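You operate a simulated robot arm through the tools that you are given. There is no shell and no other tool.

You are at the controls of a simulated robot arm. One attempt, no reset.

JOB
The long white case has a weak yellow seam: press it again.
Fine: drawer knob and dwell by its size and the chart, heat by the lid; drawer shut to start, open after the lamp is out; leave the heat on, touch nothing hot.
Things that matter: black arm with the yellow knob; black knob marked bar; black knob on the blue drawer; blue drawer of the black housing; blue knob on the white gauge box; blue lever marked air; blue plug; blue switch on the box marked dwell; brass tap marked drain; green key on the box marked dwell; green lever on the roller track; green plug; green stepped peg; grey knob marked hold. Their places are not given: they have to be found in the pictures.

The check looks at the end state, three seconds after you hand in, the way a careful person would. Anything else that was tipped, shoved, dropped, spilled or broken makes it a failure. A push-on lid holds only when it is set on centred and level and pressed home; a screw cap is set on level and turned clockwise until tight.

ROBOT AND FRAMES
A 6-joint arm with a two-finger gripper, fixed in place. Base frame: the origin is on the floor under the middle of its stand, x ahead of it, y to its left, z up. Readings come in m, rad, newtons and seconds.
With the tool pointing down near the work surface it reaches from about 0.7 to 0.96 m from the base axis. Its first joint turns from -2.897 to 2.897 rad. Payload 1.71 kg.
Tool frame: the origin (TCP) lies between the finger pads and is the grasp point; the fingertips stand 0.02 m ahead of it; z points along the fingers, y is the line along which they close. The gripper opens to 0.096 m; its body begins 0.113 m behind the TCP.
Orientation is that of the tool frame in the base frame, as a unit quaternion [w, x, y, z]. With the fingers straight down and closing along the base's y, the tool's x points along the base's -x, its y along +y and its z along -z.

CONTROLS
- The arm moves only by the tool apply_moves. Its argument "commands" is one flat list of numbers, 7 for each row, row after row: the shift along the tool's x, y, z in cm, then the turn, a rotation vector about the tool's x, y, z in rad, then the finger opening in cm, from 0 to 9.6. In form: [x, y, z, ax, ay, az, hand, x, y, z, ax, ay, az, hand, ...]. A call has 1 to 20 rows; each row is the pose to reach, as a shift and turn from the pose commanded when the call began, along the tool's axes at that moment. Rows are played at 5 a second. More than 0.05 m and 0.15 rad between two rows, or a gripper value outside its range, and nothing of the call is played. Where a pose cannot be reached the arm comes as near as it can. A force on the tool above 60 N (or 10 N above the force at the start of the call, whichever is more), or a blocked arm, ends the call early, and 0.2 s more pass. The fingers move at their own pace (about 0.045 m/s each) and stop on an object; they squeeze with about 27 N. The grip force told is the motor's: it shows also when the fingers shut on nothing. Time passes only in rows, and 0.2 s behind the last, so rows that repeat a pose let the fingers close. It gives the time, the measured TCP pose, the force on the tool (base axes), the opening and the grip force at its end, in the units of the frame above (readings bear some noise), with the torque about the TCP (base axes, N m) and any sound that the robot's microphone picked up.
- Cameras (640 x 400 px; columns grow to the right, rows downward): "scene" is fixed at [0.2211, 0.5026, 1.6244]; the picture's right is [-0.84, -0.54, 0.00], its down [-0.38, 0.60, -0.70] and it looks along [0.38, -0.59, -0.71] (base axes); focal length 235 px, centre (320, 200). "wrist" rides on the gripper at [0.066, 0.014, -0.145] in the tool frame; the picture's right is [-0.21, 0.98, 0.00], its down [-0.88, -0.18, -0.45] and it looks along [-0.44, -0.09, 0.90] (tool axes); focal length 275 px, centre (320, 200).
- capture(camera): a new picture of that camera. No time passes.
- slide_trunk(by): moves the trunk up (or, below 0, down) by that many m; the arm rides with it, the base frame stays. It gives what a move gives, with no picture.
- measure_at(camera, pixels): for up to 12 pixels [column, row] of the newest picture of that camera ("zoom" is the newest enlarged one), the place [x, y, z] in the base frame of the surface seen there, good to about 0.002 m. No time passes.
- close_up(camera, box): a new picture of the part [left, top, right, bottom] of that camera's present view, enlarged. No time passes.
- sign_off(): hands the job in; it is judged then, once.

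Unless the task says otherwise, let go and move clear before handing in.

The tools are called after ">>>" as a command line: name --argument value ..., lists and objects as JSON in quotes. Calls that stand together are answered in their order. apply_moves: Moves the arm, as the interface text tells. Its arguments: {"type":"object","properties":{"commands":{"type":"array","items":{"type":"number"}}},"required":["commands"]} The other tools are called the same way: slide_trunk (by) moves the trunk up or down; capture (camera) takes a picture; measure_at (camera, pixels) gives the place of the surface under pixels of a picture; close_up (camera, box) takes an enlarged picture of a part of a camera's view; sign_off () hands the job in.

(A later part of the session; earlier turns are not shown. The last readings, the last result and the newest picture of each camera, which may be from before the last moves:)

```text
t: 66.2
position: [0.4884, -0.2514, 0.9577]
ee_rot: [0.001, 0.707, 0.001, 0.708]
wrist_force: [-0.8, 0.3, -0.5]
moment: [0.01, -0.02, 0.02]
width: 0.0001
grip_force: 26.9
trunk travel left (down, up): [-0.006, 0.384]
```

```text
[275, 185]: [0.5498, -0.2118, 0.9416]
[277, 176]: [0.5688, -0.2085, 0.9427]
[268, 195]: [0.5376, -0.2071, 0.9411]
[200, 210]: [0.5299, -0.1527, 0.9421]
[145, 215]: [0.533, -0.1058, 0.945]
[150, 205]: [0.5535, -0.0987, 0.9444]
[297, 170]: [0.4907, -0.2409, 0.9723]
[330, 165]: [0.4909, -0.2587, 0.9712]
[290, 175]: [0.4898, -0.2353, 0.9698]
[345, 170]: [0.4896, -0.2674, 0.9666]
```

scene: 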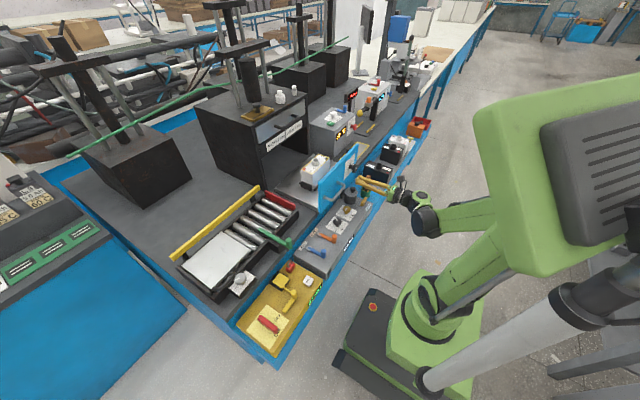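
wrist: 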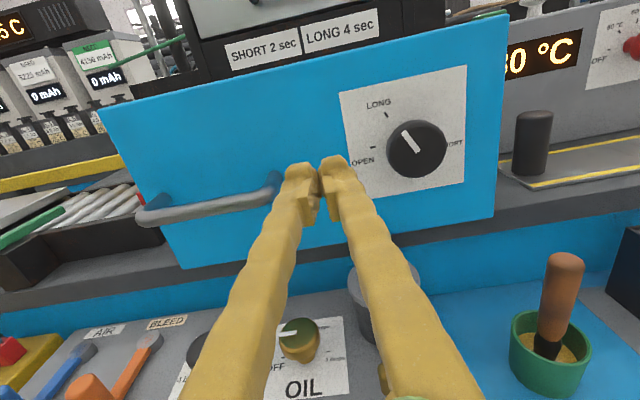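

Handle end is at y≈-0.214 and knob edge ≈-0.304, so I shift 5 mm right and push slowly along +x, contacting at TCP x≈0.559.

>>> apply_moves --commands '[0, 0.5, 2, 0, 0, 0, 0, 0, 0.5, 4, 0, 0, 0, 0, 0, 0.5, 6, 0, 0, 0, 0, 0, 0.5, 6.5, 0, 0, 0, 0, 0, 0.5, 7, 0, 0, 0, 0, 0, 0.5, 7.5, 0, 0, 0, 0, 0, 0.5, 8, 0, 0, 0, 0, 0, 0.5, 8.8, 0, 0, 0, 0, 0, 0.5, 9.6, 0, 0, 0, 0, 0, 0.5, 10.4, 0, 0, 0, 0, 0, 0.5, 11.2, 0, 0, 0, 0, 0, 0.5, 12, 0, 0, 0, 0, 0, 0.5, 12.8, 0, 0, 0, 0]'

>>> capture --camera "wrist"

>>> close_up --camera "scene" --box '[270, 120, 400, 220]'

```text
t: 69.0
position: [0.6156, -0.2563, 0.9586]
ee_rot: [0.001, 0.706, 0.001, 0.708]
wrist_force: [0.4, -0.2, 0.2]
moment: [0.01, 0.01, -0.01]
width: 0.0001
grip_force: 29.3
trunk travel left (down, up): [-0.006, 0.384]
```

```text
taken
```

wrist: 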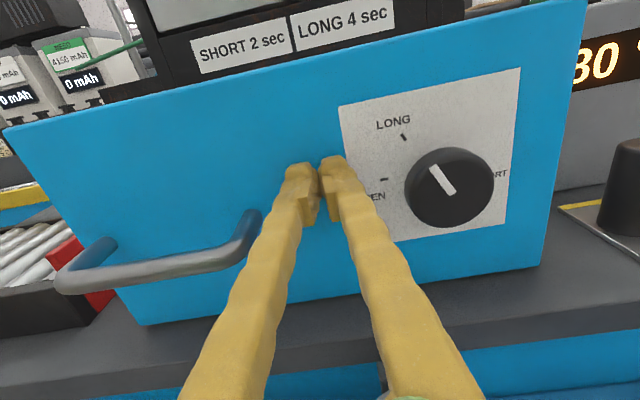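

```text
4.00 times, centred on (335, 170) of scene
```

zoom: 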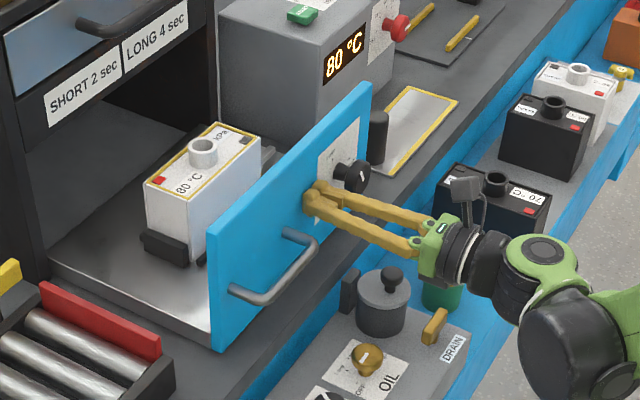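

The drawer moves easily with the push. I continue another 19 cm slowly.

>>> apply_moves --commands '[0, 0, 1, 0, 0, 0, 0, 0, 0, 2, 0, 0, 0, 0, 0, 0, 3, 0, 0, 0, 0, 0, 0, 4, 0, 0, 0, 0, 0, 0, 5, 0, 0, 0, 0, 0, 0, 6, 0, 0, 0, 0, 0, 0, 7, 0, 0, 0, 0, 0, 0, 8, 0, 0, 0, 0, 0, 0, 9, 0, 0, 0, 0, 0, 0, 10, 0, 0, 0, 0, 0, 0, 11, 0, 0, 0, 0, 0, 0, 12, 0, 0, 0, 0, 0, 0, 13, 0, 0, 0, 0, 0, 0, 14, 0, 0, 0, 0, 0, 0, 15, 0, 0, 0, 0, 0, 0, 16, 0, 0, 0, 0, 0, 0, 17, 0, 0, 0, 0, 0, 0, 18, 0, 0, 0, 0, 0, 0, 19, 0, 0, 0, 0]'

>>> capture --camera "wrist"

>>> close_up --camera "scene" --box '[230, 80, 390, 200]'

```text
t: 73.0
position: [0.8057, -0.2556, 0.9585]
ee_rot: [0.0, 0.706, 0.003, 0.708]
wrist_force: [-0.2, 0.8, 0.1]
moment: [0.03, 0.0, 0.01]
width: 0.0
grip_force: 30.1
trunk travel left (down, up): [-0.006, 0.384]
```

```text
taken
```

wrist: 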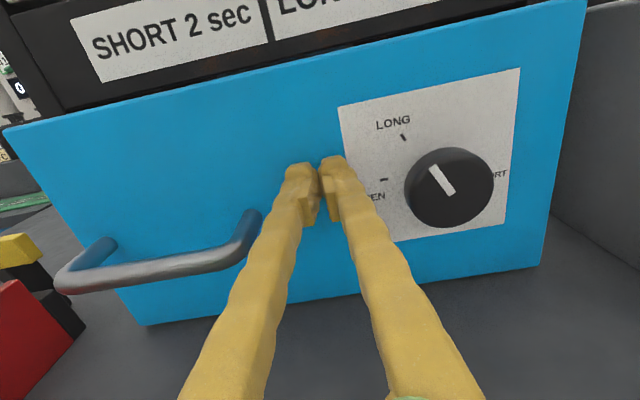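

```text
3.33 times, centred on (310, 140) of scene
```

zoom: 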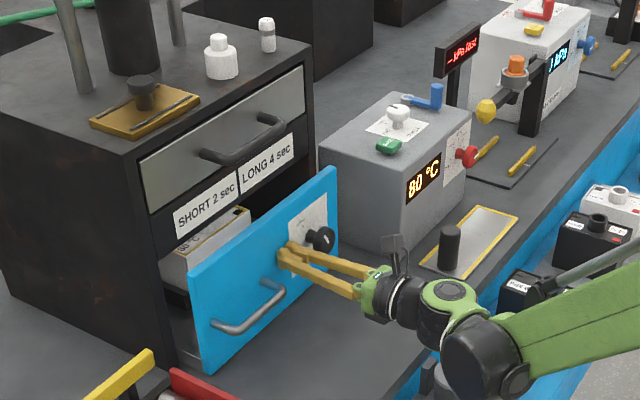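

About 4 cm remains. I continue with smaller steps until it stops.

>>> apply_moves --commands '[0, 0, 0.8, 0, 0, 0, 0, 0, 0, 1.6, 0, 0, 0, 0, 0, 0, 2.4, 0, 0, 0, 0, 0, 0, 3.0, 0, 0, 0, 0, 0, 0, 3.4, 0, 0, 0, 0, 0, 0, 3.7, 0, 0, 0, 0, 0, 0, 4.0, 0, 0, 0, 0, 0, 0, 4.2, 0, 0, 0, 0, 0, 0, 4.4, 0, 0, 0, 0]'

>>> capture --camera "wrist"

>>> close_up --camera "scene" --box '[230, 80, 390, 200]'

```text
t: 75.0
position: [0.8498, -0.2558, 0.9582]
ee_rot: [0.001, 0.707, 0.001, 0.708]
wrist_force: [-0.6, 0.4, 0.2]
moment: [0.02, -0.02, 0.01]
width: 0.0
grip_force: 29.5
trunk travel left (down, up): [-0.006, 0.384]
```

```text
taken
```

wrist: 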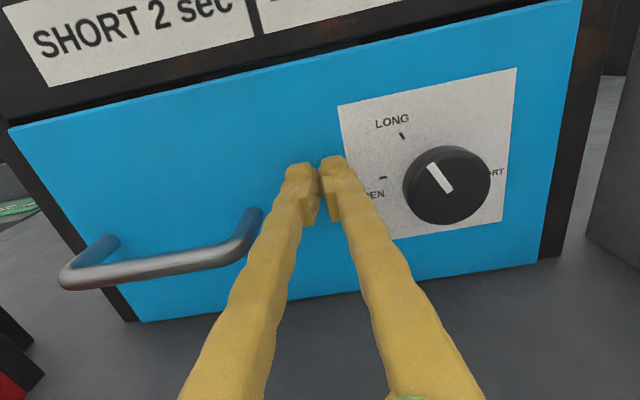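

```text
3.33 times, centred on (310, 140) of scene
```

zoom: 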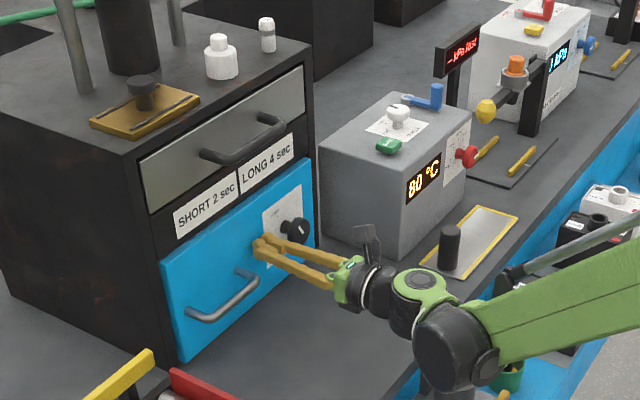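

The front looks flush now, but there's no resistance yet. I measure the face and housing and push gently further until the stop is felt.

>>> measure_at --camera "wrist" --pixels '[[220, 140], [560, 60], [100, 60], [590, 40], [150, 300], [128, 312], [300, 100]]'

>>> apply_moves --commands '[0, 0, 0.3, 0, 0, 0, 0, 0, 0, 0.6, 0, 0, 0, 0, 0, 0, 0.9, 0, 0, 0, 0, 0, 0, 1.2, 0, 0, 0, 0]'

>>> capture --camera "wrist"

```text
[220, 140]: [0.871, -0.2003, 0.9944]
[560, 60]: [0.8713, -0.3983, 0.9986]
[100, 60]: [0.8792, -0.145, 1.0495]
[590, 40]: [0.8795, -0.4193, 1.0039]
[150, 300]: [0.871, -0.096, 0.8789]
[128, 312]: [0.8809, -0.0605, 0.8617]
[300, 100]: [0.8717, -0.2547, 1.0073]
```

```text
t: 76.0
position: [0.861, -0.2573, 0.9581]
ee_rot: [0.001, 0.706, 0.001, 0.708]
wrist_force: [-13.0, 1.0, -5.0]
moment: [0.02, 0.1, 0.01]
width: 0.006
grip_force: 29.6
trunk travel left (down, up): [-0.006, 0.384]
```

```text
taken
```

wrist: 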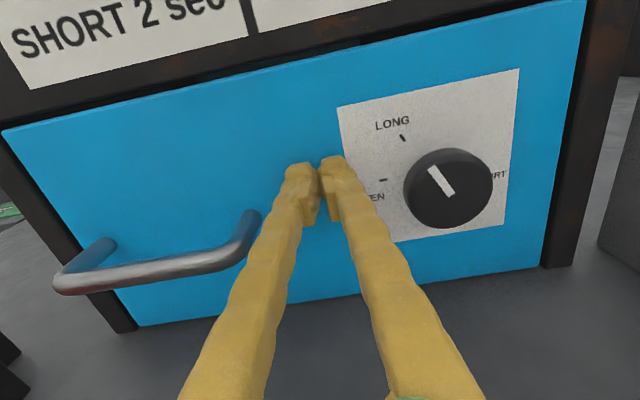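

The stop is felt (−13 N, face ≈0.881 flush): the drawer is shut. I back away 16 cm and raise the trunk for the START press.

>>> apply_moves --commands '[0, 0, -1, 0, 0, 0, 0, 0, 0, -3, 0, 0, 0, 0, 0, 0, -6, 0, 0, 0, 0, 0, 0, -10, 0, 0, 0, 0, 0, 0, -14, 0, 0, 0, 0, 0, 0, -17, 0, 0, 0, 0, 0, 0, -17, 0, 0, 0, 0]'

>>> capture --camera "wrist"

>>> close_up --camera "scene" --box '[230, 80, 390, 200]'

>>> slide_trunk --by 0.27

```text
t: 77.6
position: [0.6917, -0.2569, 0.9569]
ee_rot: [0.0, 0.707, 0.001, 0.707]
wrist_force: [1.5, 0.1, 0.2]
moment: [0.0, -0.04, 0.0]
width: 0.0
grip_force: 29.8
trunk travel left (down, up): [-0.006, 0.384]
```

```text
taken
```

wrist: 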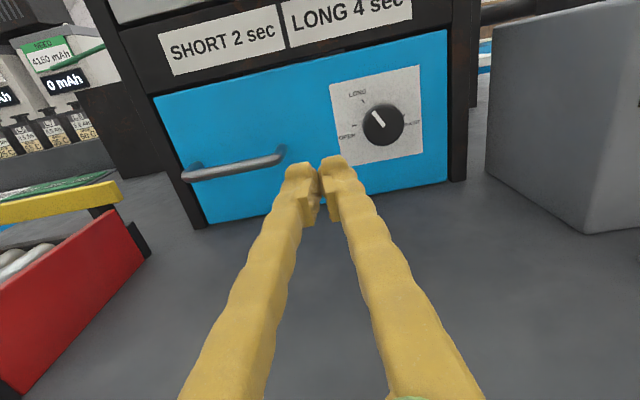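

```text
3.33 times, centred on (310, 140) of scene
```

zoom: 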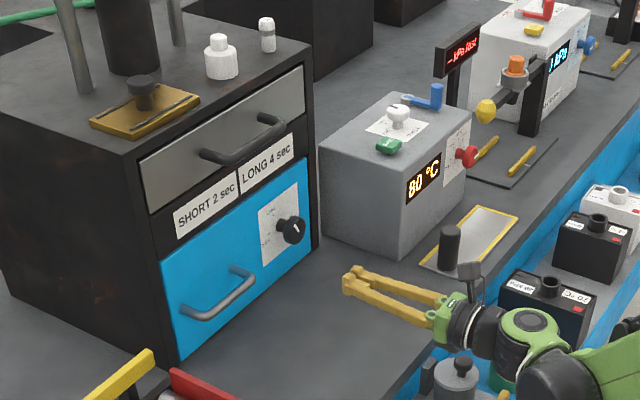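

```text
t: 80.4
position: [0.6933, -0.2557, 1.2272]
ee_rot: [0.0, 0.706, 0.002, 0.708]
wrist_force: [-0.9, -0.6, 0.1]
moment: [-0.01, -0.01, -0.01]
width: 0.0
grip_force: 29.5
trunk travel left (down, up): [-0.276, 0.114]
```

Drawer closed and knob at LONG are confirmed. I now tilt the closed gripper down while moving toward above the START key at (0.787,-0.50).

>>> apply_moves --commands '[1, 2.2, 0, 0, -0.1428, 0, 0, 2, 4.4, 0, 0, -0.2856, 0, 0, 3, 6.6, 0, 0, -0.4284, 0, 0, 3, 8.8, 1, 0, -0.5712, 0, 0, 3, 11, 2, 0, -0.714, 0, 0, 3, 13.2, 3, 0, -0.8568, 0, 0, 3, 15.4, 4, 0, -0.9996, 0, 0, 3, 17.6, 5, 0, -1.1424, 0, 0, 3, 19.8, 6, 0, -1.2852, 0, 0, 3, 22, 8, 0, -1.428, 0, 0, 3, 24.2, 9.3, 0, -1.5708, 0, 0, 3, 24.2, 9.3, 0, -1.5708, 0, 0]'

>>> capture --camera "wrist"

>>> capture --camera "scene"

```text
t: 83.0
position: [0.7864, -0.5005, 1.2585]
ee_rot: [-0.001, 1.0, 0.001, -0.001]
wrist_force: [0.5, -0.4, 0.0]
moment: [0.02, 0.07, -0.06]
width: 0.0
grip_force: 29.6
trunk travel left (down, up): [-0.276, 0.114]
```

```text
taken
```

wrist: 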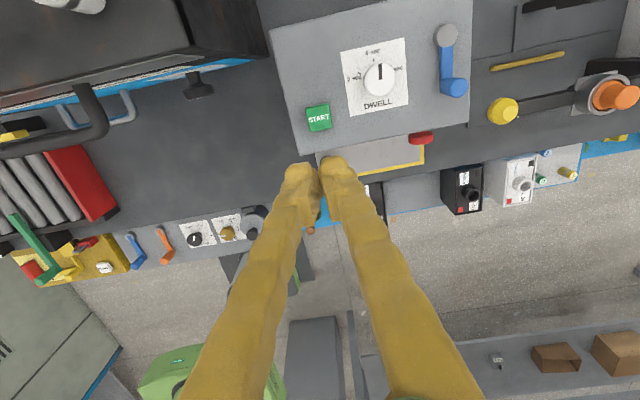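

```text
taken
```

scene: 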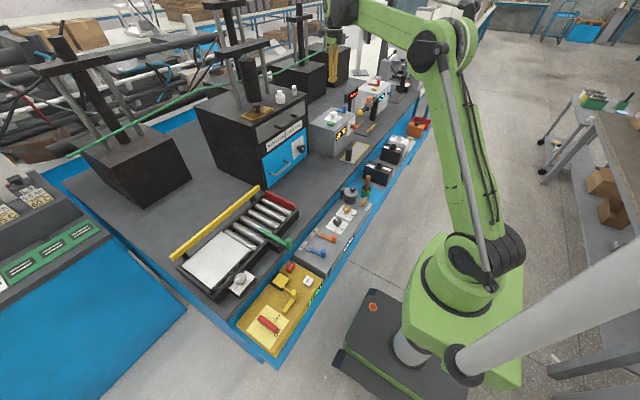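

Fingers are above the box and the START key is at (318,118). I zoom to verify all settings and measure the key.

>>> close_up --camera "wrist" --box '[270, 20, 470, 160]'

>>> measure_at --camera "wrist" --pixels '[[318, 118], [308, 110], [328, 108], [310, 128], [330, 125], [300, 150], [318, 135]]'

>>> close_up --camera "scene" --box '[230, 80, 390, 200]'

```text
2.86 times, centred on (370, 90) of wrist
```

zoom: 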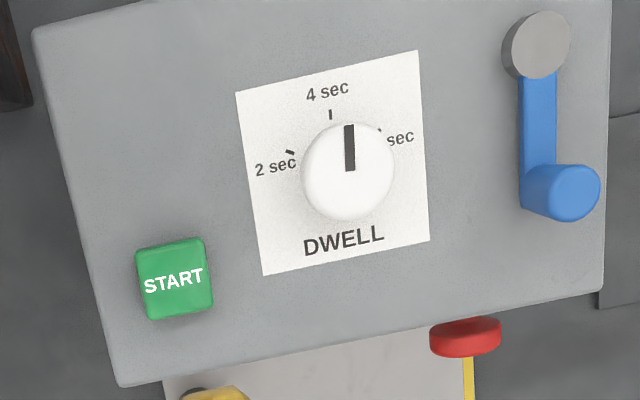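

```text
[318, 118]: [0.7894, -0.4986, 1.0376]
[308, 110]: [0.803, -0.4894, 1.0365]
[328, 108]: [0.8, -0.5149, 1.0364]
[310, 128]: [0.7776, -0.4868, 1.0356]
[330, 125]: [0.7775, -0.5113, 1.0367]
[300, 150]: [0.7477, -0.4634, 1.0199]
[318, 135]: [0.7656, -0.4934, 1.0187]
```

```text
3.33 times, centred on (310, 140) of scene
```

zoom: 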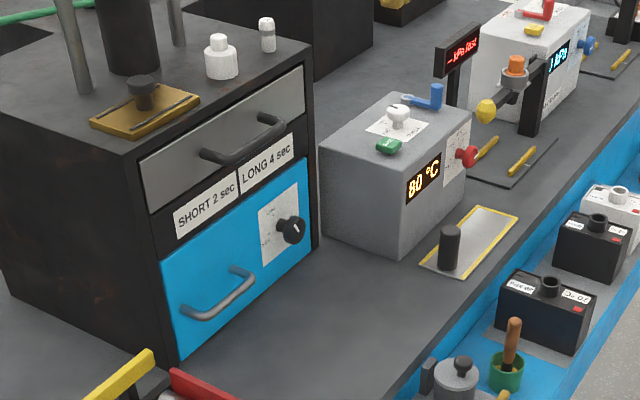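

All set: dwell 4 sec, heat 80 °C, drawer shut, knob LONG. I descend over START (centre (0.789,-0.500), top 1.0375) to just above it.

>>> apply_moves --commands '[0.25, 0, 4, 0, 0, 0, 0, 0.25, 0, 8, 0, 0, 0, 0, 0.25, 0, 12, 0, 0, 0, 0, 0.25, 0, 15, 0, 0, 0, 0, 0.25, 0, 17.5, 0, 0, 0, 0, 0.25, 0, 18.8, 0, 0, 0, 0, 0.25, 0, 18.8, 0, 0, 0, 0]'

>>> capture --camera "wrist"

```text
t: 84.6
position: [0.7907, -0.5008, 1.0699]
ee_rot: [0.001, 1.0, 0.0, 0.0]
wrist_force: [0.1, -0.1, -0.4]
moment: [-0.01, 0.01, 0.01]
width: 0.0
grip_force: 29.2
trunk travel left (down, up): [-0.276, 0.114]
```

```text
taken
```

wrist: 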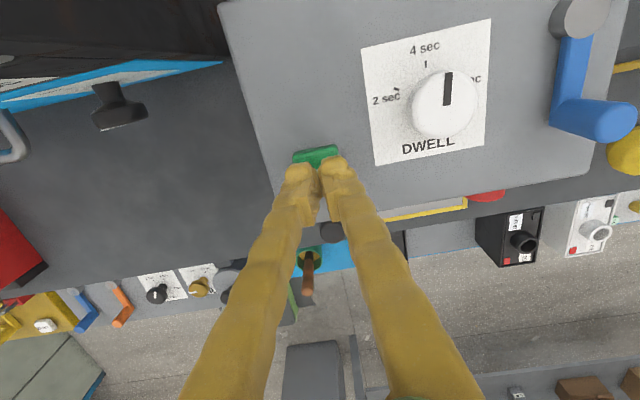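

Tips hover 1.2 cm over the key. I press down ~6 mm past contact and come back up.

>>> apply_moves --commands '[0, 0, 0.7, 0, 0, 0, 0, 0, 0, 1.2, 0, 0, 0, 0, 0, 0, 1.5, 0, 0, 0, 0, 0, 0, 1.8, 0, 0, 0, 0, 0, 0, 1.8, 0, 0, 0, 0]'

>>> capture --camera "scene"

>>> close_up --camera "scene" --box '[230, 80, 390, 200]'

>>> capture --camera "wrist"

```text
t: 85.8
position: [0.7904, -0.501, 1.0529]
ee_rot: [0.0, 1.0, 0.001, 0.001]
wrist_force: [1.2, -1.0, 4.6]
moment: [0.0, -0.01, 0.02]
width: 0.006
grip_force: 29.0
trunk travel left (down, up): [-0.276, 0.114]
heard: click
```

```text
taken
```

scene: 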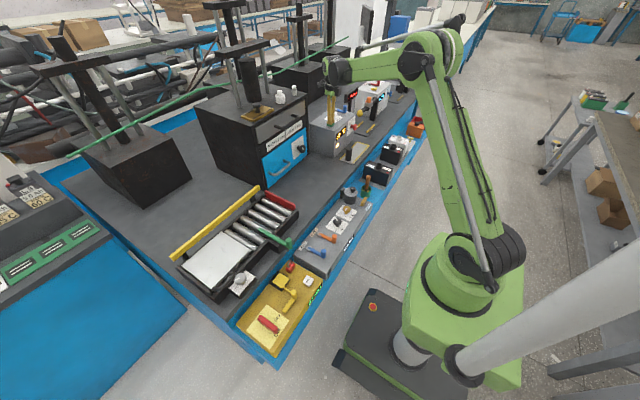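

```text
3.33 times, centred on (310, 140) of scene
```

zoom: 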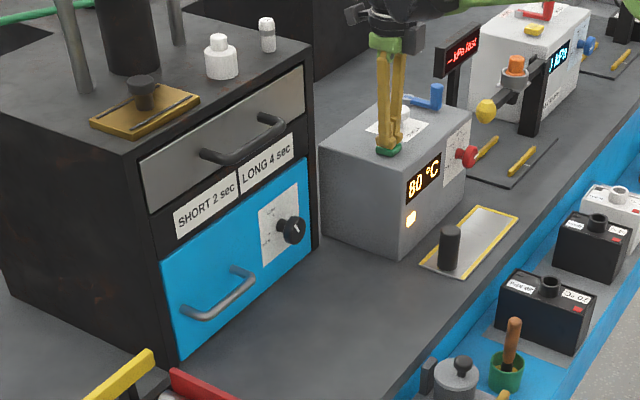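

```text
taken
```

wrist: 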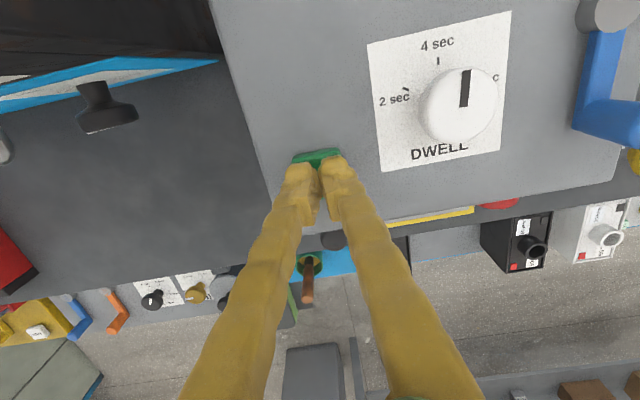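

A click was heard and a lamp is lit under the 80 °C display (zoom pixel (410,219)). I lift clear and wait for it to go out.

>>> apply_moves --commands '[0, 0, -2, 0, 0, 0, 0, 0, 0, -5, 0, 0, 0, 0, 0, 0, -9, 0, 0, 0, 0, 0, 0, -13, 0, 0, 0, 0, 0, 0, -17, 0, 0, 0, 0, 0, 0, -20, 0, 0, 0, 0, 0, 0, -20, 0, 0, 0, 0]'

>>> close_up --camera "scene" --box '[230, 80, 390, 200]'

>>> apply_moves --commands '[0, 0, 0, 0, 0, 0, 0, 0, 0, 0, 0, 0, 0, 0, 0, 0, 0, 0, 0, 0, 0, 0, 0, 0, 0, 0, 0, 0, 0, 0, 0, 0, 0, 0, 0, 0, 0, 0, 0, 0, 0, 0, 0, 0, 0, 0, 0, 0, 0, 0, 0, 0, 0, 0, 0, 0]'

>>> close_up --camera "scene" --box '[230, 80, 390, 200]'

```text
t: 87.4
position: [0.7894, -0.4989, 1.2537]
ee_rot: [0.001, 1.0, 0.002, 0.001]
wrist_force: [-0.7, 0.4, 0.7]
moment: [-0.02, -0.03, 0.02]
width: 0.0
grip_force: 29.1
trunk travel left (down, up): [-0.276, 0.114]
```

```text
3.33 times, centred on (310, 140) of scene
```

zoom: 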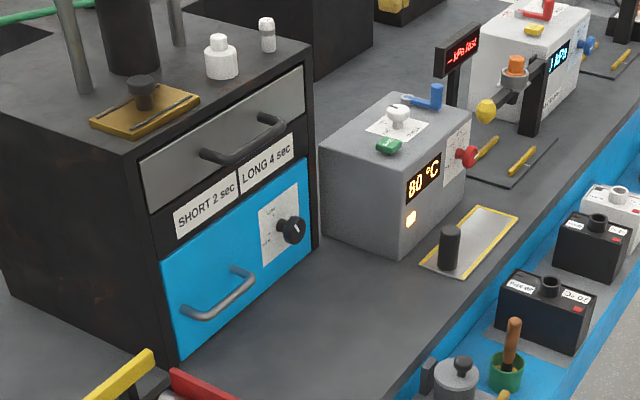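

```text
t: 89.2
position: [0.7883, -0.4985, 1.2526]
ee_rot: [0.001, 1.0, 0.002, 0.001]
wrist_force: [0.7, -0.2, 0.2]
moment: [-0.01, -0.03, -0.01]
width: 0.0004
grip_force: 29.8
trunk travel left (down, up): [-0.276, 0.114]
```

```text
3.33 times, centred on (310, 140) of scene
```

zoom: 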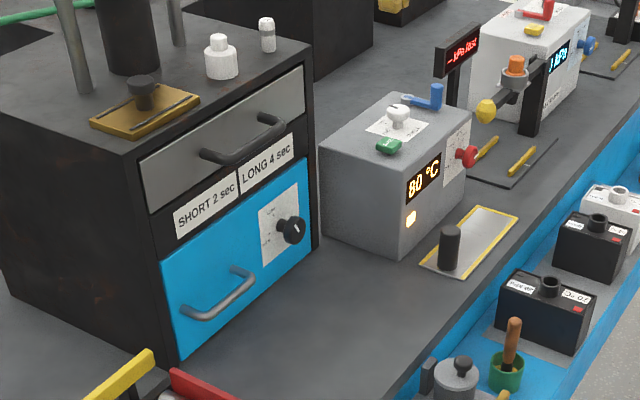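

The lamp is still lit at t=89.2 (pressed around 85.3). I wait another second and look again.

>>> apply_moves --commands '[0, 0, 0, 0, 0, 0, 0, 0, 0, 0, 0, 0, 0, 0, 0, 0, 0, 0, 0, 0, 0, 0, 0, 0, 0, 0, 0, 0, 0, 0, 0, 0, 0, 0, 0]'

>>> close_up --camera "scene" --box '[230, 80, 390, 200]'

```text
t: 90.4
position: [0.7898, -0.5001, 1.2525]
ee_rot: [0.001, 1.0, 0.001, 0.001]
wrist_force: [-0.2, -0.6, 0.0]
moment: [-0.02, 0.01, -0.01]
width: 0.0001
grip_force: 29.4
trunk travel left (down, up): [-0.276, 0.114]
```

```text
3.33 times, centred on (310, 140) of scene
```

zoom: 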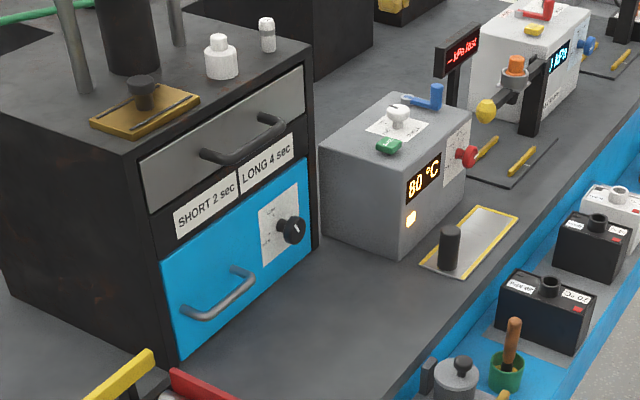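

Still lit at t=90.4. I wait in short steps to time when the lamp goes out.

>>> apply_moves --commands '[0, 0, 0, 0, 0, 0, 0, 0, 0, 0, 0, 0, 0, 0]'

>>> close_up --camera "scene" --box '[300, 90, 380, 160]'

>>> apply_moves --commands '[0, 0, 0, 0, 0, 0, 0, 0, 0, 0, 0, 0, 0, 0]'

>>> close_up --camera "scene" --box '[300, 90, 380, 160]'

>>> apply_moves --commands '[0, 0, 0, 0, 0, 0, 0, 0, 0, 0, 0, 0, 0, 0]'

>>> close_up --camera "scene" --box '[300, 90, 380, 160]'

```text
t: 91.0
position: [0.7896, -0.4982, 1.2531]
ee_rot: [0.001, 1.0, 0.0, 0.001]
wrist_force: [0.4, -0.2, 0.0]
moment: [-0.01, 0.0, 0.0]
width: 0.0
grip_force: 29.3
trunk travel left (down, up): [-0.276, 0.114]
```

```text
5.71 times, centred on (340, 125) of scene
```

zoom: 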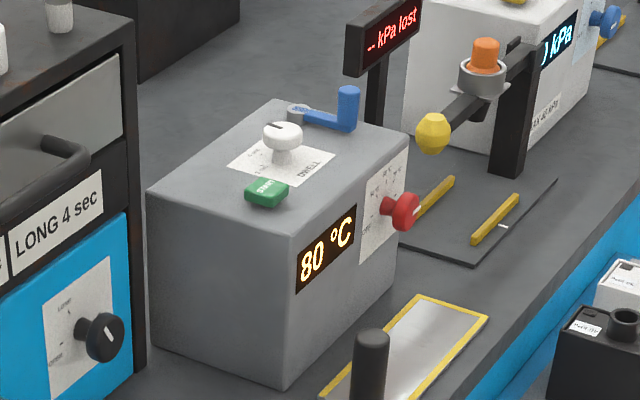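

```text
t: 91.6
position: [0.789, -0.4994, 1.2514]
ee_rot: [0.001, 1.0, 0.001, 0.001]
wrist_force: [0.0, 0.3, 0.4]
moment: [0.04, 0.0, 0.0]
width: 0.0003
grip_force: 30.0
trunk travel left (down, up): [-0.276, 0.114]
```

```text
5.71 times, centred on (340, 125) of scene
```

zoom: 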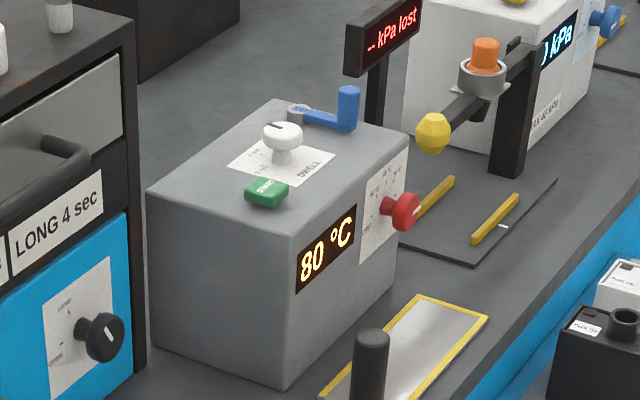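

```text
t: 92.2
position: [0.789, -0.5002, 1.2546]
ee_rot: [0.001, 1.0, 0.001, 0.001]
wrist_force: [-0.5, -0.3, -0.6]
moment: [0.03, 0.0, 0.01]
width: 0.0
grip_force: 29.3
trunk travel left (down, up): [-0.276, 0.114]
```

```text
5.71 times, centred on (340, 125) of scene
```

zoom: 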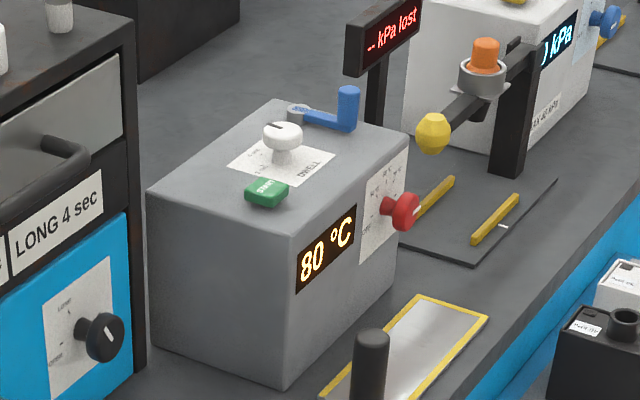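

The lamp went out between t=90.4 and 91.0. Now I retreat, tilt horizontal and come round in front of the drawer handle, still high.

>>> apply_moves --commands '[-2, -2.8, 0, 0, 0.131, 0, 1, -4, -5.6, 0, 0, 0.262, 0, 2, -6, -8.4, 0, 0, 0.393, 0, 3, -8, -11.2, 0, 0, 0.524, 0, 4, -10, -14, 0, 0, 0.654, 0, 5, -12, -16.8, 0, 0, 0.785, 0, 5, -14, -19.6, 0, 0, 0.916, 0, 5, -15, -22.4, 0, 0, 1.047, 0, 5, -16, -25.2, 0, 0, 1.178, 0, 5, -17, -28, 0, 0, 1.309, 0, 5, -18, -30.8, 0, 0, 1.44, 0, 5, -19, -33.5, 0, 0, 1.5708, 0, 5, -19, -33.5, 0, 0, 1.5708, 0, 5]'

>>> capture --camera "wrist"

```text
t: 95.0
position: [0.5973, -0.1636, 1.2526]
ee_rot: [0.001, 0.706, 0.001, 0.708]
wrist_force: [1.2, -0.5, 0.1]
moment: [0.0, 0.01, 0.01]
width: 0.05
grip_force: 0.1
trunk travel left (down, up): [-0.276, 0.114]
```

```text
taken
```

wrist: 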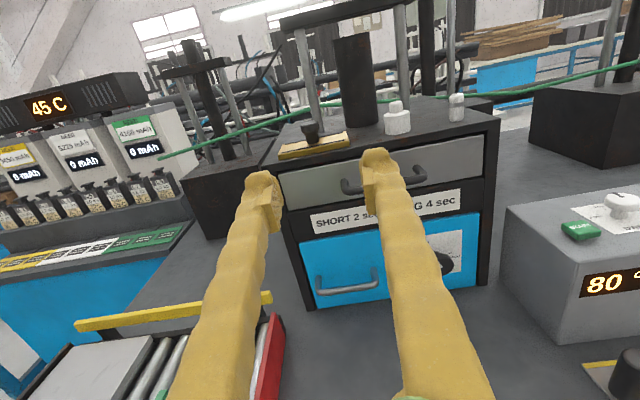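

The handle is visible at (318–378, 285). I measure it and roll the gripper −90° so the fingers close vertically.

>>> measure_at --camera "wrist" --pixels '[[320, 288], [335, 289], [350, 287], [365, 285], [376, 280], [376, 270], [318, 280], [275, 340], [262, 310], [270, 297], [350, 260]]'

>>> apply_moves --commands '[0, 0, 0, 0, 0, -0.145, 5, 0, 0, 0, 0, 0, -0.29, 5, 0, 0, 0, 0, 0, -0.435, 5, 0, 0, 0, 0, 0, -0.58, 5, 0, 0, 0, 0, 0, -0.725, 5, 0, 0, 0, 0, 0, -0.87, 5, 0, 0, 0, 0, 0, -1.015, 5, 0, 0, 0, 0, 0, -1.16, 5, 0, 0, 0, 0, 0, -1.305, 5, 0, 0, 0, 0, 0, -1.45, 5, 0, 0, 0, 0, 0, -1.5708, 5, 0, 0, 0, 0, 0, -1.5708, 5]'

>>> capture --camera "wrist"

```text
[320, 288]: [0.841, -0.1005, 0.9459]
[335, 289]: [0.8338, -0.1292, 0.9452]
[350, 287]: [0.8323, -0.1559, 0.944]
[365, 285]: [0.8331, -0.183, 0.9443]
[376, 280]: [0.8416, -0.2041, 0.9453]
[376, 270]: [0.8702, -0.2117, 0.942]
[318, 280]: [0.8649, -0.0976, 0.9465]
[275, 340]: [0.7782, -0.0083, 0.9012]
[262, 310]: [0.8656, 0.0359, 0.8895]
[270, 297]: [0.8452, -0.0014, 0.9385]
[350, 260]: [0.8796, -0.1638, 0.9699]
```

```text
t: 97.6
position: [0.5986, -0.1638, 1.2516]
ee_rot: [0.501, 0.498, 0.501, 0.5]
wrist_force: [-0.5, 0.3, 0.6]
moment: [0.04, 0.01, 0.01]
width: 0.0501
grip_force: 0.2
trunk travel left (down, up): [-0.276, 0.114]
```

```text
taken
```

wrist: 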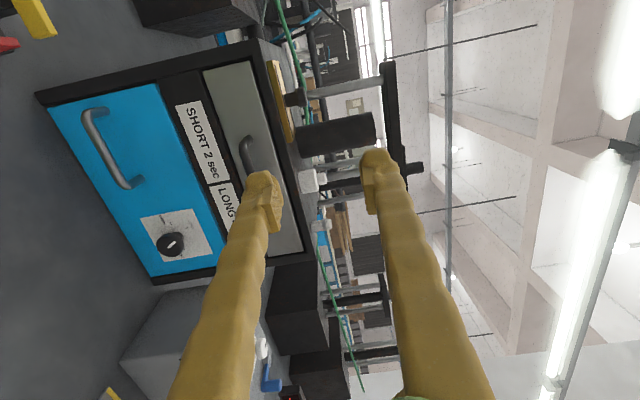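

Rolled: tool x is now +y, tool y is +z. I lower the trunk 0.27 m to handle height, in front of and clear of the drawer.

>>> slide_trunk --by -0.27

>>> capture --camera "wrist"

>>> capture --camera "scene"

```text
t: 100.3
position: [0.5982, -0.1641, 0.981]
ee_rot: [0.5, 0.498, 0.5, 0.501]
wrist_force: [-0.1, 0.5, 1.2]
moment: [0.04, 0.01, -0.01]
width: 0.0499
grip_force: 0.1
trunk travel left (down, up): [-0.006, 0.384]
```

```text
taken
```

wrist: 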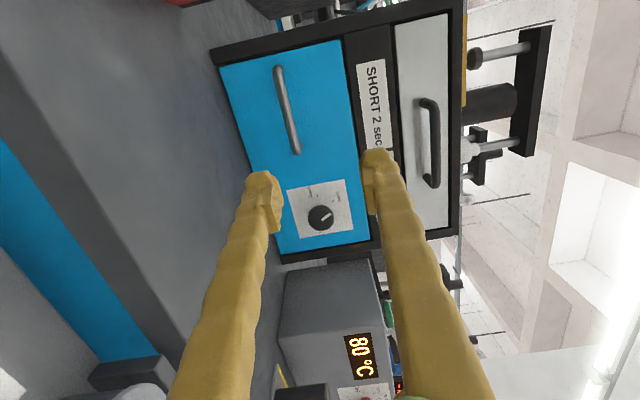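

```text
taken
```

scene: 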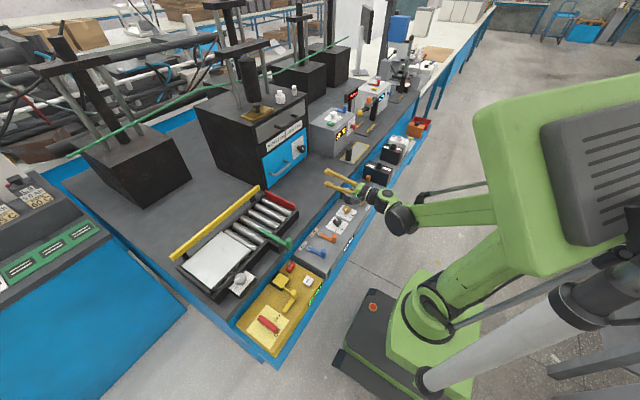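

I lower 4.1 cm to z≈0.94 and advance to about x=0.78 with a 5 cm opening, then check the handle between the fingers.

>>> apply_moves --commands '[0.3, -1.4, 0, 0, 0, 0, 5, 0.3, -2.8, 0, 0, 0, 0, 5, 0.3, -4.1, 0, 0, 0, 0, 5, 0.3, -4.1, 3, 0, 0, 0, 5, 0.3, -4.1, 6, 0, 0, 0, 5, 0.3, -4.1, 9, 0, 0, 0, 5, 0.3, -4.1, 12, 0, 0, 0, 5, 0.3, -4.1, 15, 0, 0, 0, 5, 0.3, -4.1, 17.5, 0, 0, 0, 5, 0.3, -4.1, 17.5, 0, 0, 0, 5]'

>>> capture --camera "wrist"

>>> close_up --camera "scene" --box '[230, 100, 390, 220]'

```text
t: 102.5
position: [0.7736, -0.1605, 0.9407]
ee_rot: [0.501, 0.498, 0.5, 0.501]
wrist_force: [1.0, 0.0, 0.4]
moment: [0.0, 0.04, -0.02]
width: 0.0501
grip_force: 0.0
trunk travel left (down, up): [-0.006, 0.384]
```

```text
taken
```

wrist: 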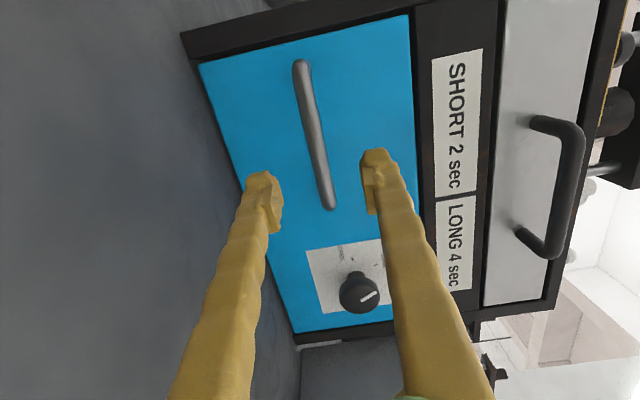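

```text
3.33 times, centred on (310, 160) of scene
```

zoom: 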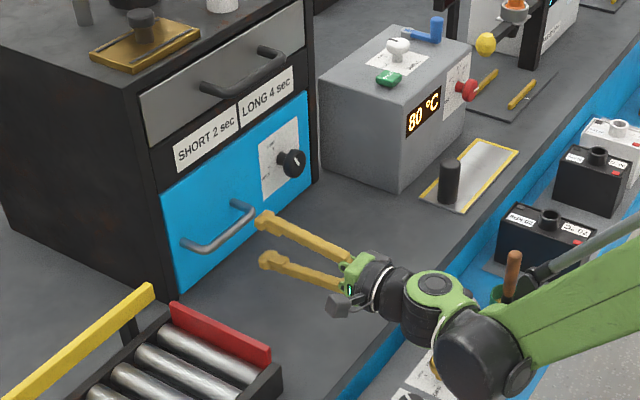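

The bar runs midway between the fingers. I advance 6.5 cm so the pads straddle the bar (tips 2 cm short of the face) and close.

>>> apply_moves --commands '[0, 0, 2, 0, 0, 0, 5, 0, 0, 4, 0, 0, 0, 5, 0, 0, 5.5, 0, 0, 0, 5, 0, 0, 6.5, 0, 0, 0, 5, 0, 0, 6.5, 0, 0, 0, 4, 0, 0, 6.5, 0, 0, 0, 2, 0, 0, 6.5, 0, 0, 0, 0, 0, 0, 6.5, 0, 0, 0, 0, 0, 0, 6.5, 0, 0, 0, 0]'

>>> capture --camera "wrist"

>>> close_up --camera "scene" --box '[230, 100, 390, 220]'

```text
t: 104.5
position: [0.8389, -0.1615, 0.9401]
ee_rot: [0.5, 0.499, 0.501, 0.501]
wrist_force: [-1.3, 1.1, -9.3]
moment: [0.06, 0.04, -0.05]
width: 0.0092
grip_force: 35.2
trunk travel left (down, up): [-0.006, 0.384]
```

```text
taken
```

wrist: 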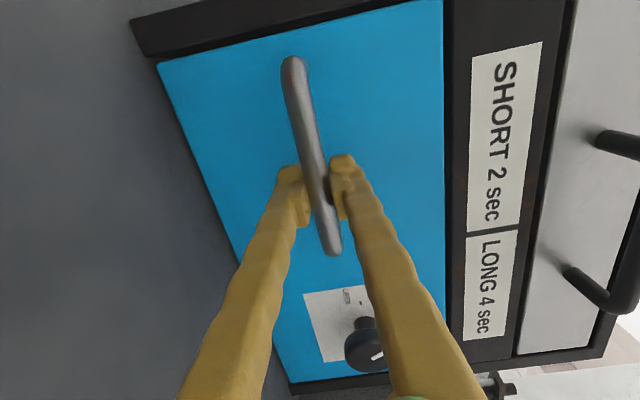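

```text
3.33 times, centred on (310, 160) of scene
```

zoom: 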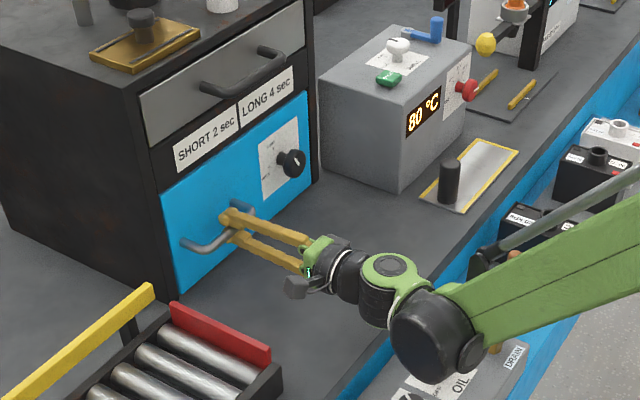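

The handle is gripped (0.9 cm). I pull the drawer out slowly along −x.

>>> apply_moves --commands '[0, 0, -0.4, 0, 0, 0, 0, 0, 0, -1, 0, 0, 0, 0, 0, 0, -1.8, 0, 0, 0, 0, 0, 0, -2.7, 0, 0, 0, 0, 0, 0, -3.6, 0, 0, 0, 0, 0, 0, -4.5, 0, 0, 0, 0, 0, 0, -5.4, 0, 0, 0, 0, 0, 0, -6.3, 0, 0, 0, 0, 0, 0, -7.2, 0, 0, 0, 0, 0, 0, -8.1, 0, 0, 0, 0, 0, 0, -9, 0, 0, 0, 0, 0, 0, -10, 0, 0, 0, 0, 0, 0, -11, 0, 0, 0, 0, 0, 0, -12, 0, 0, 0, 0, 0, 0, -13, 0, 0, 0, 0, 0, 0, -14, 0, 0, 0, 0, 0, 0, -15, 0, 0, 0, 0]'

>>> close_up --camera "scene" --box '[230, 100, 390, 220]'

```text
t: 108.1
position: [0.6875, -0.1599, 0.9411]
ee_rot: [0.5, 0.499, 0.501, 0.501]
wrist_force: [-1.6, 5.8, -44.0]
moment: [0.04, 0.04, -0.14]
width: 0.0092
grip_force: 35.6
trunk travel left (down, up): [-0.006, 0.384]
```

```text
3.33 times, centred on (310, 160) of scene
```

zoom: 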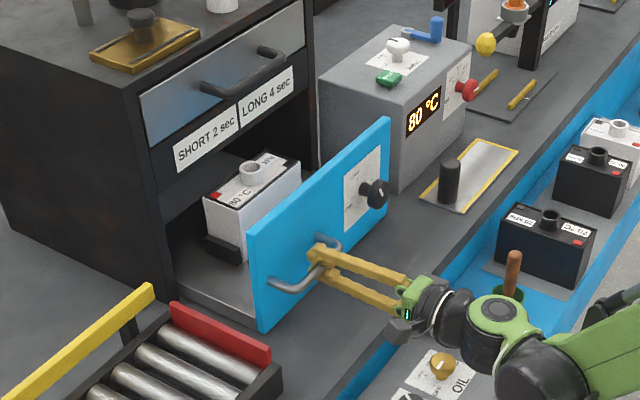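

The seam on the case is no longer yellow and the drawer is half out. There's a −44 N vertical bias, so I ease down 1 mm and keep pulling.

>>> apply_moves --commands '[0, -0.1, 0, 0, 0, 0, 0, 0, -0.12, -0.5, 0, 0, 0, 0, 0, -0.12, -1.2, 0, 0, 0, 0, 0, -0.12, -2, 0, 0, 0, 0, 0, -0.13, -3, 0, 0, 0, 0, 0, -0.13, -4, 0, 0, 0, 0, 0, -0.14, -5, 0, 0, 0, 0, 0, -0.14, -6, 0, 0, 0, 0, 0, -0.15, -7, 0, 0, 0, 0, 0, -0.15, -8, 0, 0, 0, 0]'

>>> close_up --camera "scene" --box '[230, 100, 390, 220]'

```text
t: 110.3
position: [0.6071, -0.1604, 0.94]
ee_rot: [0.501, 0.498, 0.501, 0.5]
wrist_force: [-1.7, 13.0, 20.1]
moment: [0.03, -0.01, -0.17]
width: 0.0094
grip_force: 35.1
trunk travel left (down, up): [-0.006, 0.384]
```

```text
3.33 times, centred on (310, 160) of scene
```

zoom: 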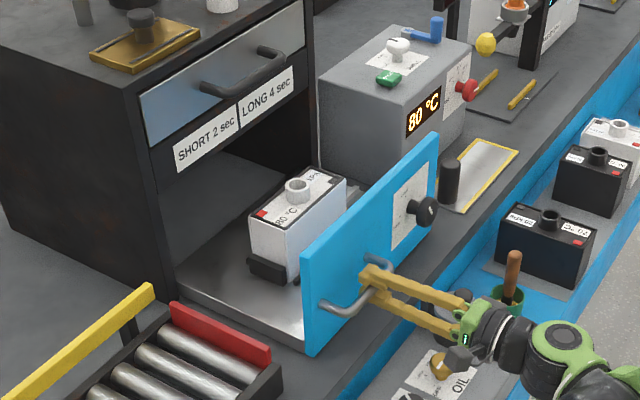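

Seven centimetres remain to the original open position. I continue gently, watching for the reach limit.

>>> apply_moves --commands '[0, 0.05, -0.5, 0, 0, 0, 0, 0, 0.05, -1.2, 0, 0, 0, 0, 0, 0.05, -2, 0, 0, 0, 0, 0, 0.04, -3, 0, 0, 0, 0, 0, 0.03, -4, 0, 0, 0, 0, 0, 0.03, -5, 0, 0, 0, 0, 0, 0.02, -5.8, 0, 0, 0, 0, 0, 0.02, -6.4, 0, 0, 0, 0, 0, 0.02, -6.4, 0, 0, 0, 0]'

>>> close_up --camera "scene" --box '[260, 120, 400, 230]'

>>> capture --camera "wrist"

```text
t: 112.3
position: [0.542, -0.1607, 0.9399]
ee_rot: [0.501, 0.498, 0.5, 0.5]
wrist_force: [1.3, 7.1, 30.9]
moment: [0.08, -0.01, 0.08]
width: 0.0089
grip_force: 34.6
trunk travel left (down, up): [-0.006, 0.384]
```

```text
3.64 times, centred on (330, 175) of scene
```

zoom: 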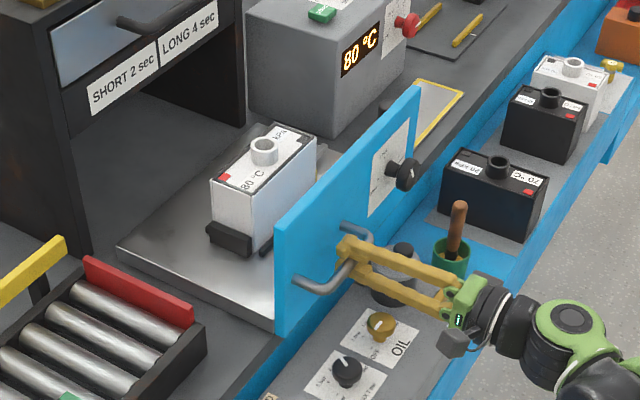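

```text
taken
```

wrist: 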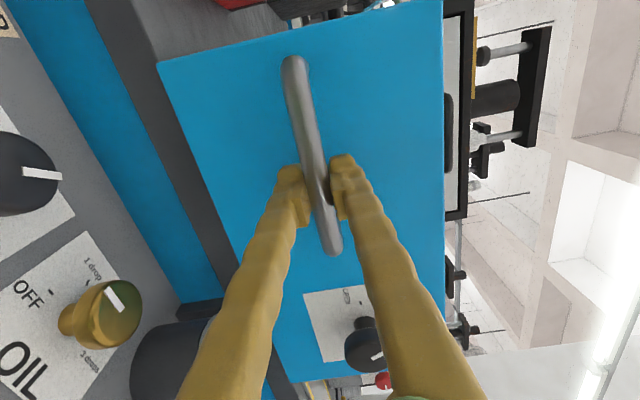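

Drawer is open again (face ≈0.584). I ease the vertical bias, open the fingers, slide right past the handle end (toward y≈-0.255) where there's room to retreat, then back off.

>>> apply_moves --commands '[0, 0.08, 0, 0, 0, 0, 0, 0, 0.08, 0, 0, 0, 0, 1.5, 0, 0.08, 0, 0, 0, 0, 3, 0, 0.08, 0, 0, 0, 0, 5, 0, 0.08, 0, 0, 0, 0, 5, 0, 0.08, 0, 0, 0, 0, 5]'

>>> capture --camera "wrist"

```text
t: 113.7
position: [0.5427, -0.1604, 0.9405]
ee_rot: [0.5, 0.499, 0.5, 0.501]
wrist_force: [0.6, 0.0, -0.8]
moment: [0.0, 0.01, -0.01]
width: 0.05
grip_force: 0.1
trunk travel left (down, up): [-0.006, 0.384]
```

```text
taken
```

wrist: 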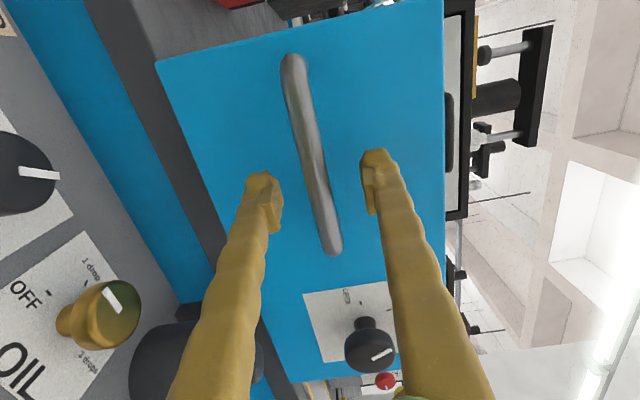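

Released cleanly. I try a straight retreat of 3 cm first, with a small sideways component.

>>> apply_moves --commands '[0, 0, -1, 0, 0, 0, 5, 0, 0, -2, 0, 0, 0, 5, 0, 0, -3, 0, 0, 0, 5, 0, 0, -3, 0, 0, 0, 5]'

```text
t: 114.7
position: [0.5139, -0.1607, 0.9403]
ee_rot: [0.5, 0.499, 0.5, 0.501]
wrist_force: [0.0, 0.2, 0.5]
moment: [-0.02, 0.02, -0.02]
width: 0.0503
grip_force: 0.0
trunk travel left (down, up): [-0.006, 0.384]
```

That worked without a reach complaint; I continue 3.5 cm more to clear the bar, then lift.

>>> apply_moves --commands '[0, 0, -1, 0, 0, 0, 5, 0, 0, -2, 0, 0, 0, 5, 0, 0, -3, 0, 0, 0, 5, 0, 0, -3.5, 0, 0, 0, 5, 0, 0, -3.5, 0, 0, 0, 5]'

>>> capture --camera "wrist"

>>> close_up --camera "scene" --box '[260, 120, 400, 230]'

```text
t: 115.9
position: [0.4801, -0.1616, 0.94]
ee_rot: [0.5, 0.498, 0.501, 0.501]
wrist_force: [-0.2, -0.3, -0.2]
moment: [0.0, 0.0, 0.03]
width: 0.0499
grip_force: 0.1
trunk travel left (down, up): [-0.006, 0.384]
```

```text
taken
```

wrist: 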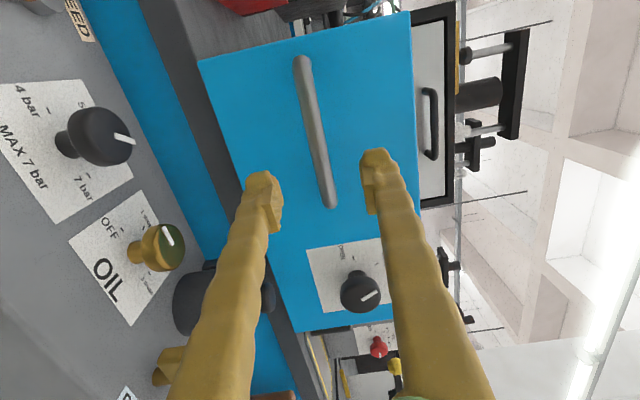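

```text
3.64 times, centred on (330, 175) of scene
```

zoom: 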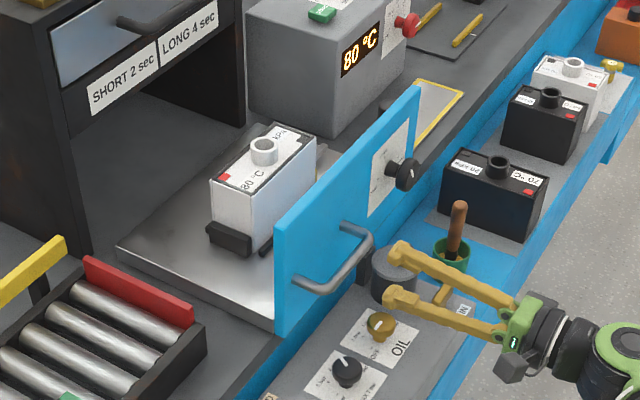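

Clear of the handle with the drawer open, heat on at 80 °C. I raise the trunk to move clear and inspect the case and seam.

>>> slide_trunk --by 0.3

>>> capture --camera "scene"

>>> close_up --camera "scene" --box '[285, 130, 375, 220]'

>>> measure_at --camera "scene" --pixels '[[330, 185], [345, 165], [318, 195]]'

>>> close_up --camera "scene" --box '[290, 140, 340, 195]'

>>> close_up --camera "scene" --box '[300, 90, 380, 160]'

```text
t: 118.9
position: [0.4809, -0.1616, 1.2384]
ee_rot: [0.501, 0.498, 0.501, 0.5]
wrist_force: [-0.7, -0.2, 0.7]
moment: [0.01, -0.03, 0.0]
width: 0.0499
grip_force: 0.0
trunk travel left (down, up): [-0.306, 0.084]
```

```text
taken
```

scene: 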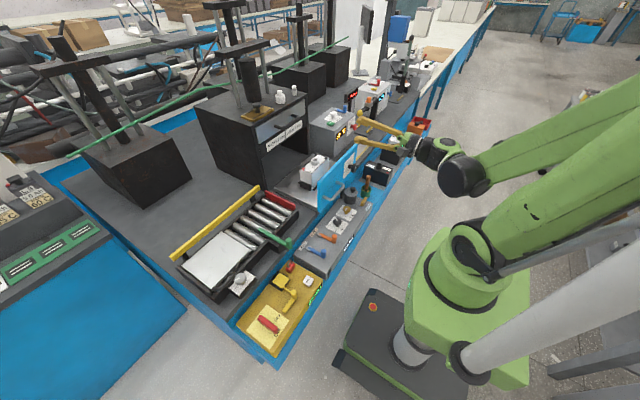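

```text
4.44 times, centred on (330, 175) of scene
```

zoom: 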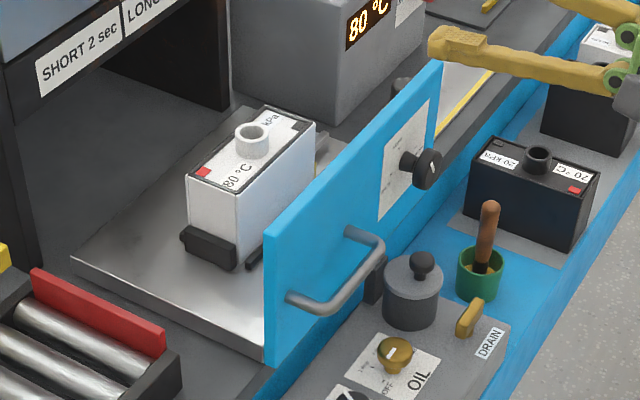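

```text
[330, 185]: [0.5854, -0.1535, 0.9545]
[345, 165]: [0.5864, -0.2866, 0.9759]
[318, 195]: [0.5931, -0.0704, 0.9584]
```

```text
7.27 times, centred on (315, 168) of scene
```

zoom: 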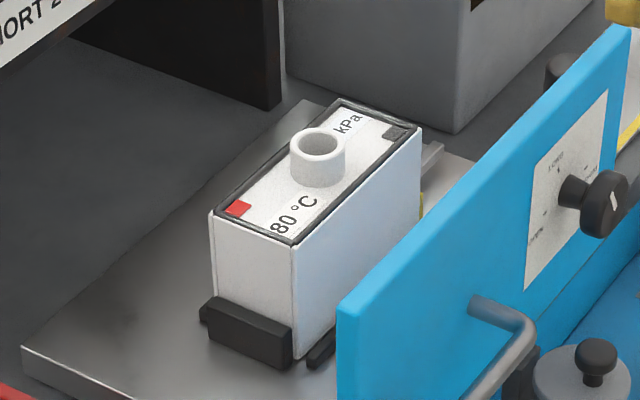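

```text
5.71 times, centred on (340, 125) of scene
```

zoom: 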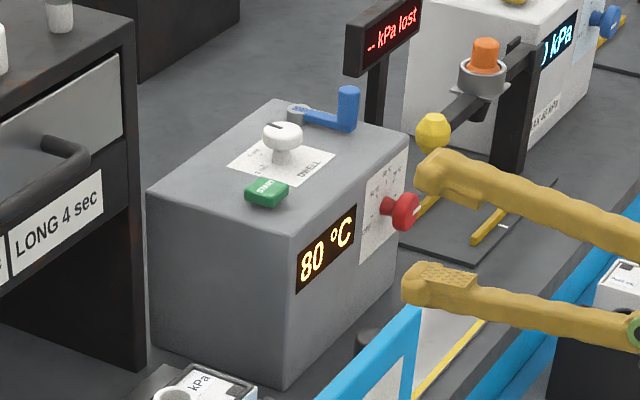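

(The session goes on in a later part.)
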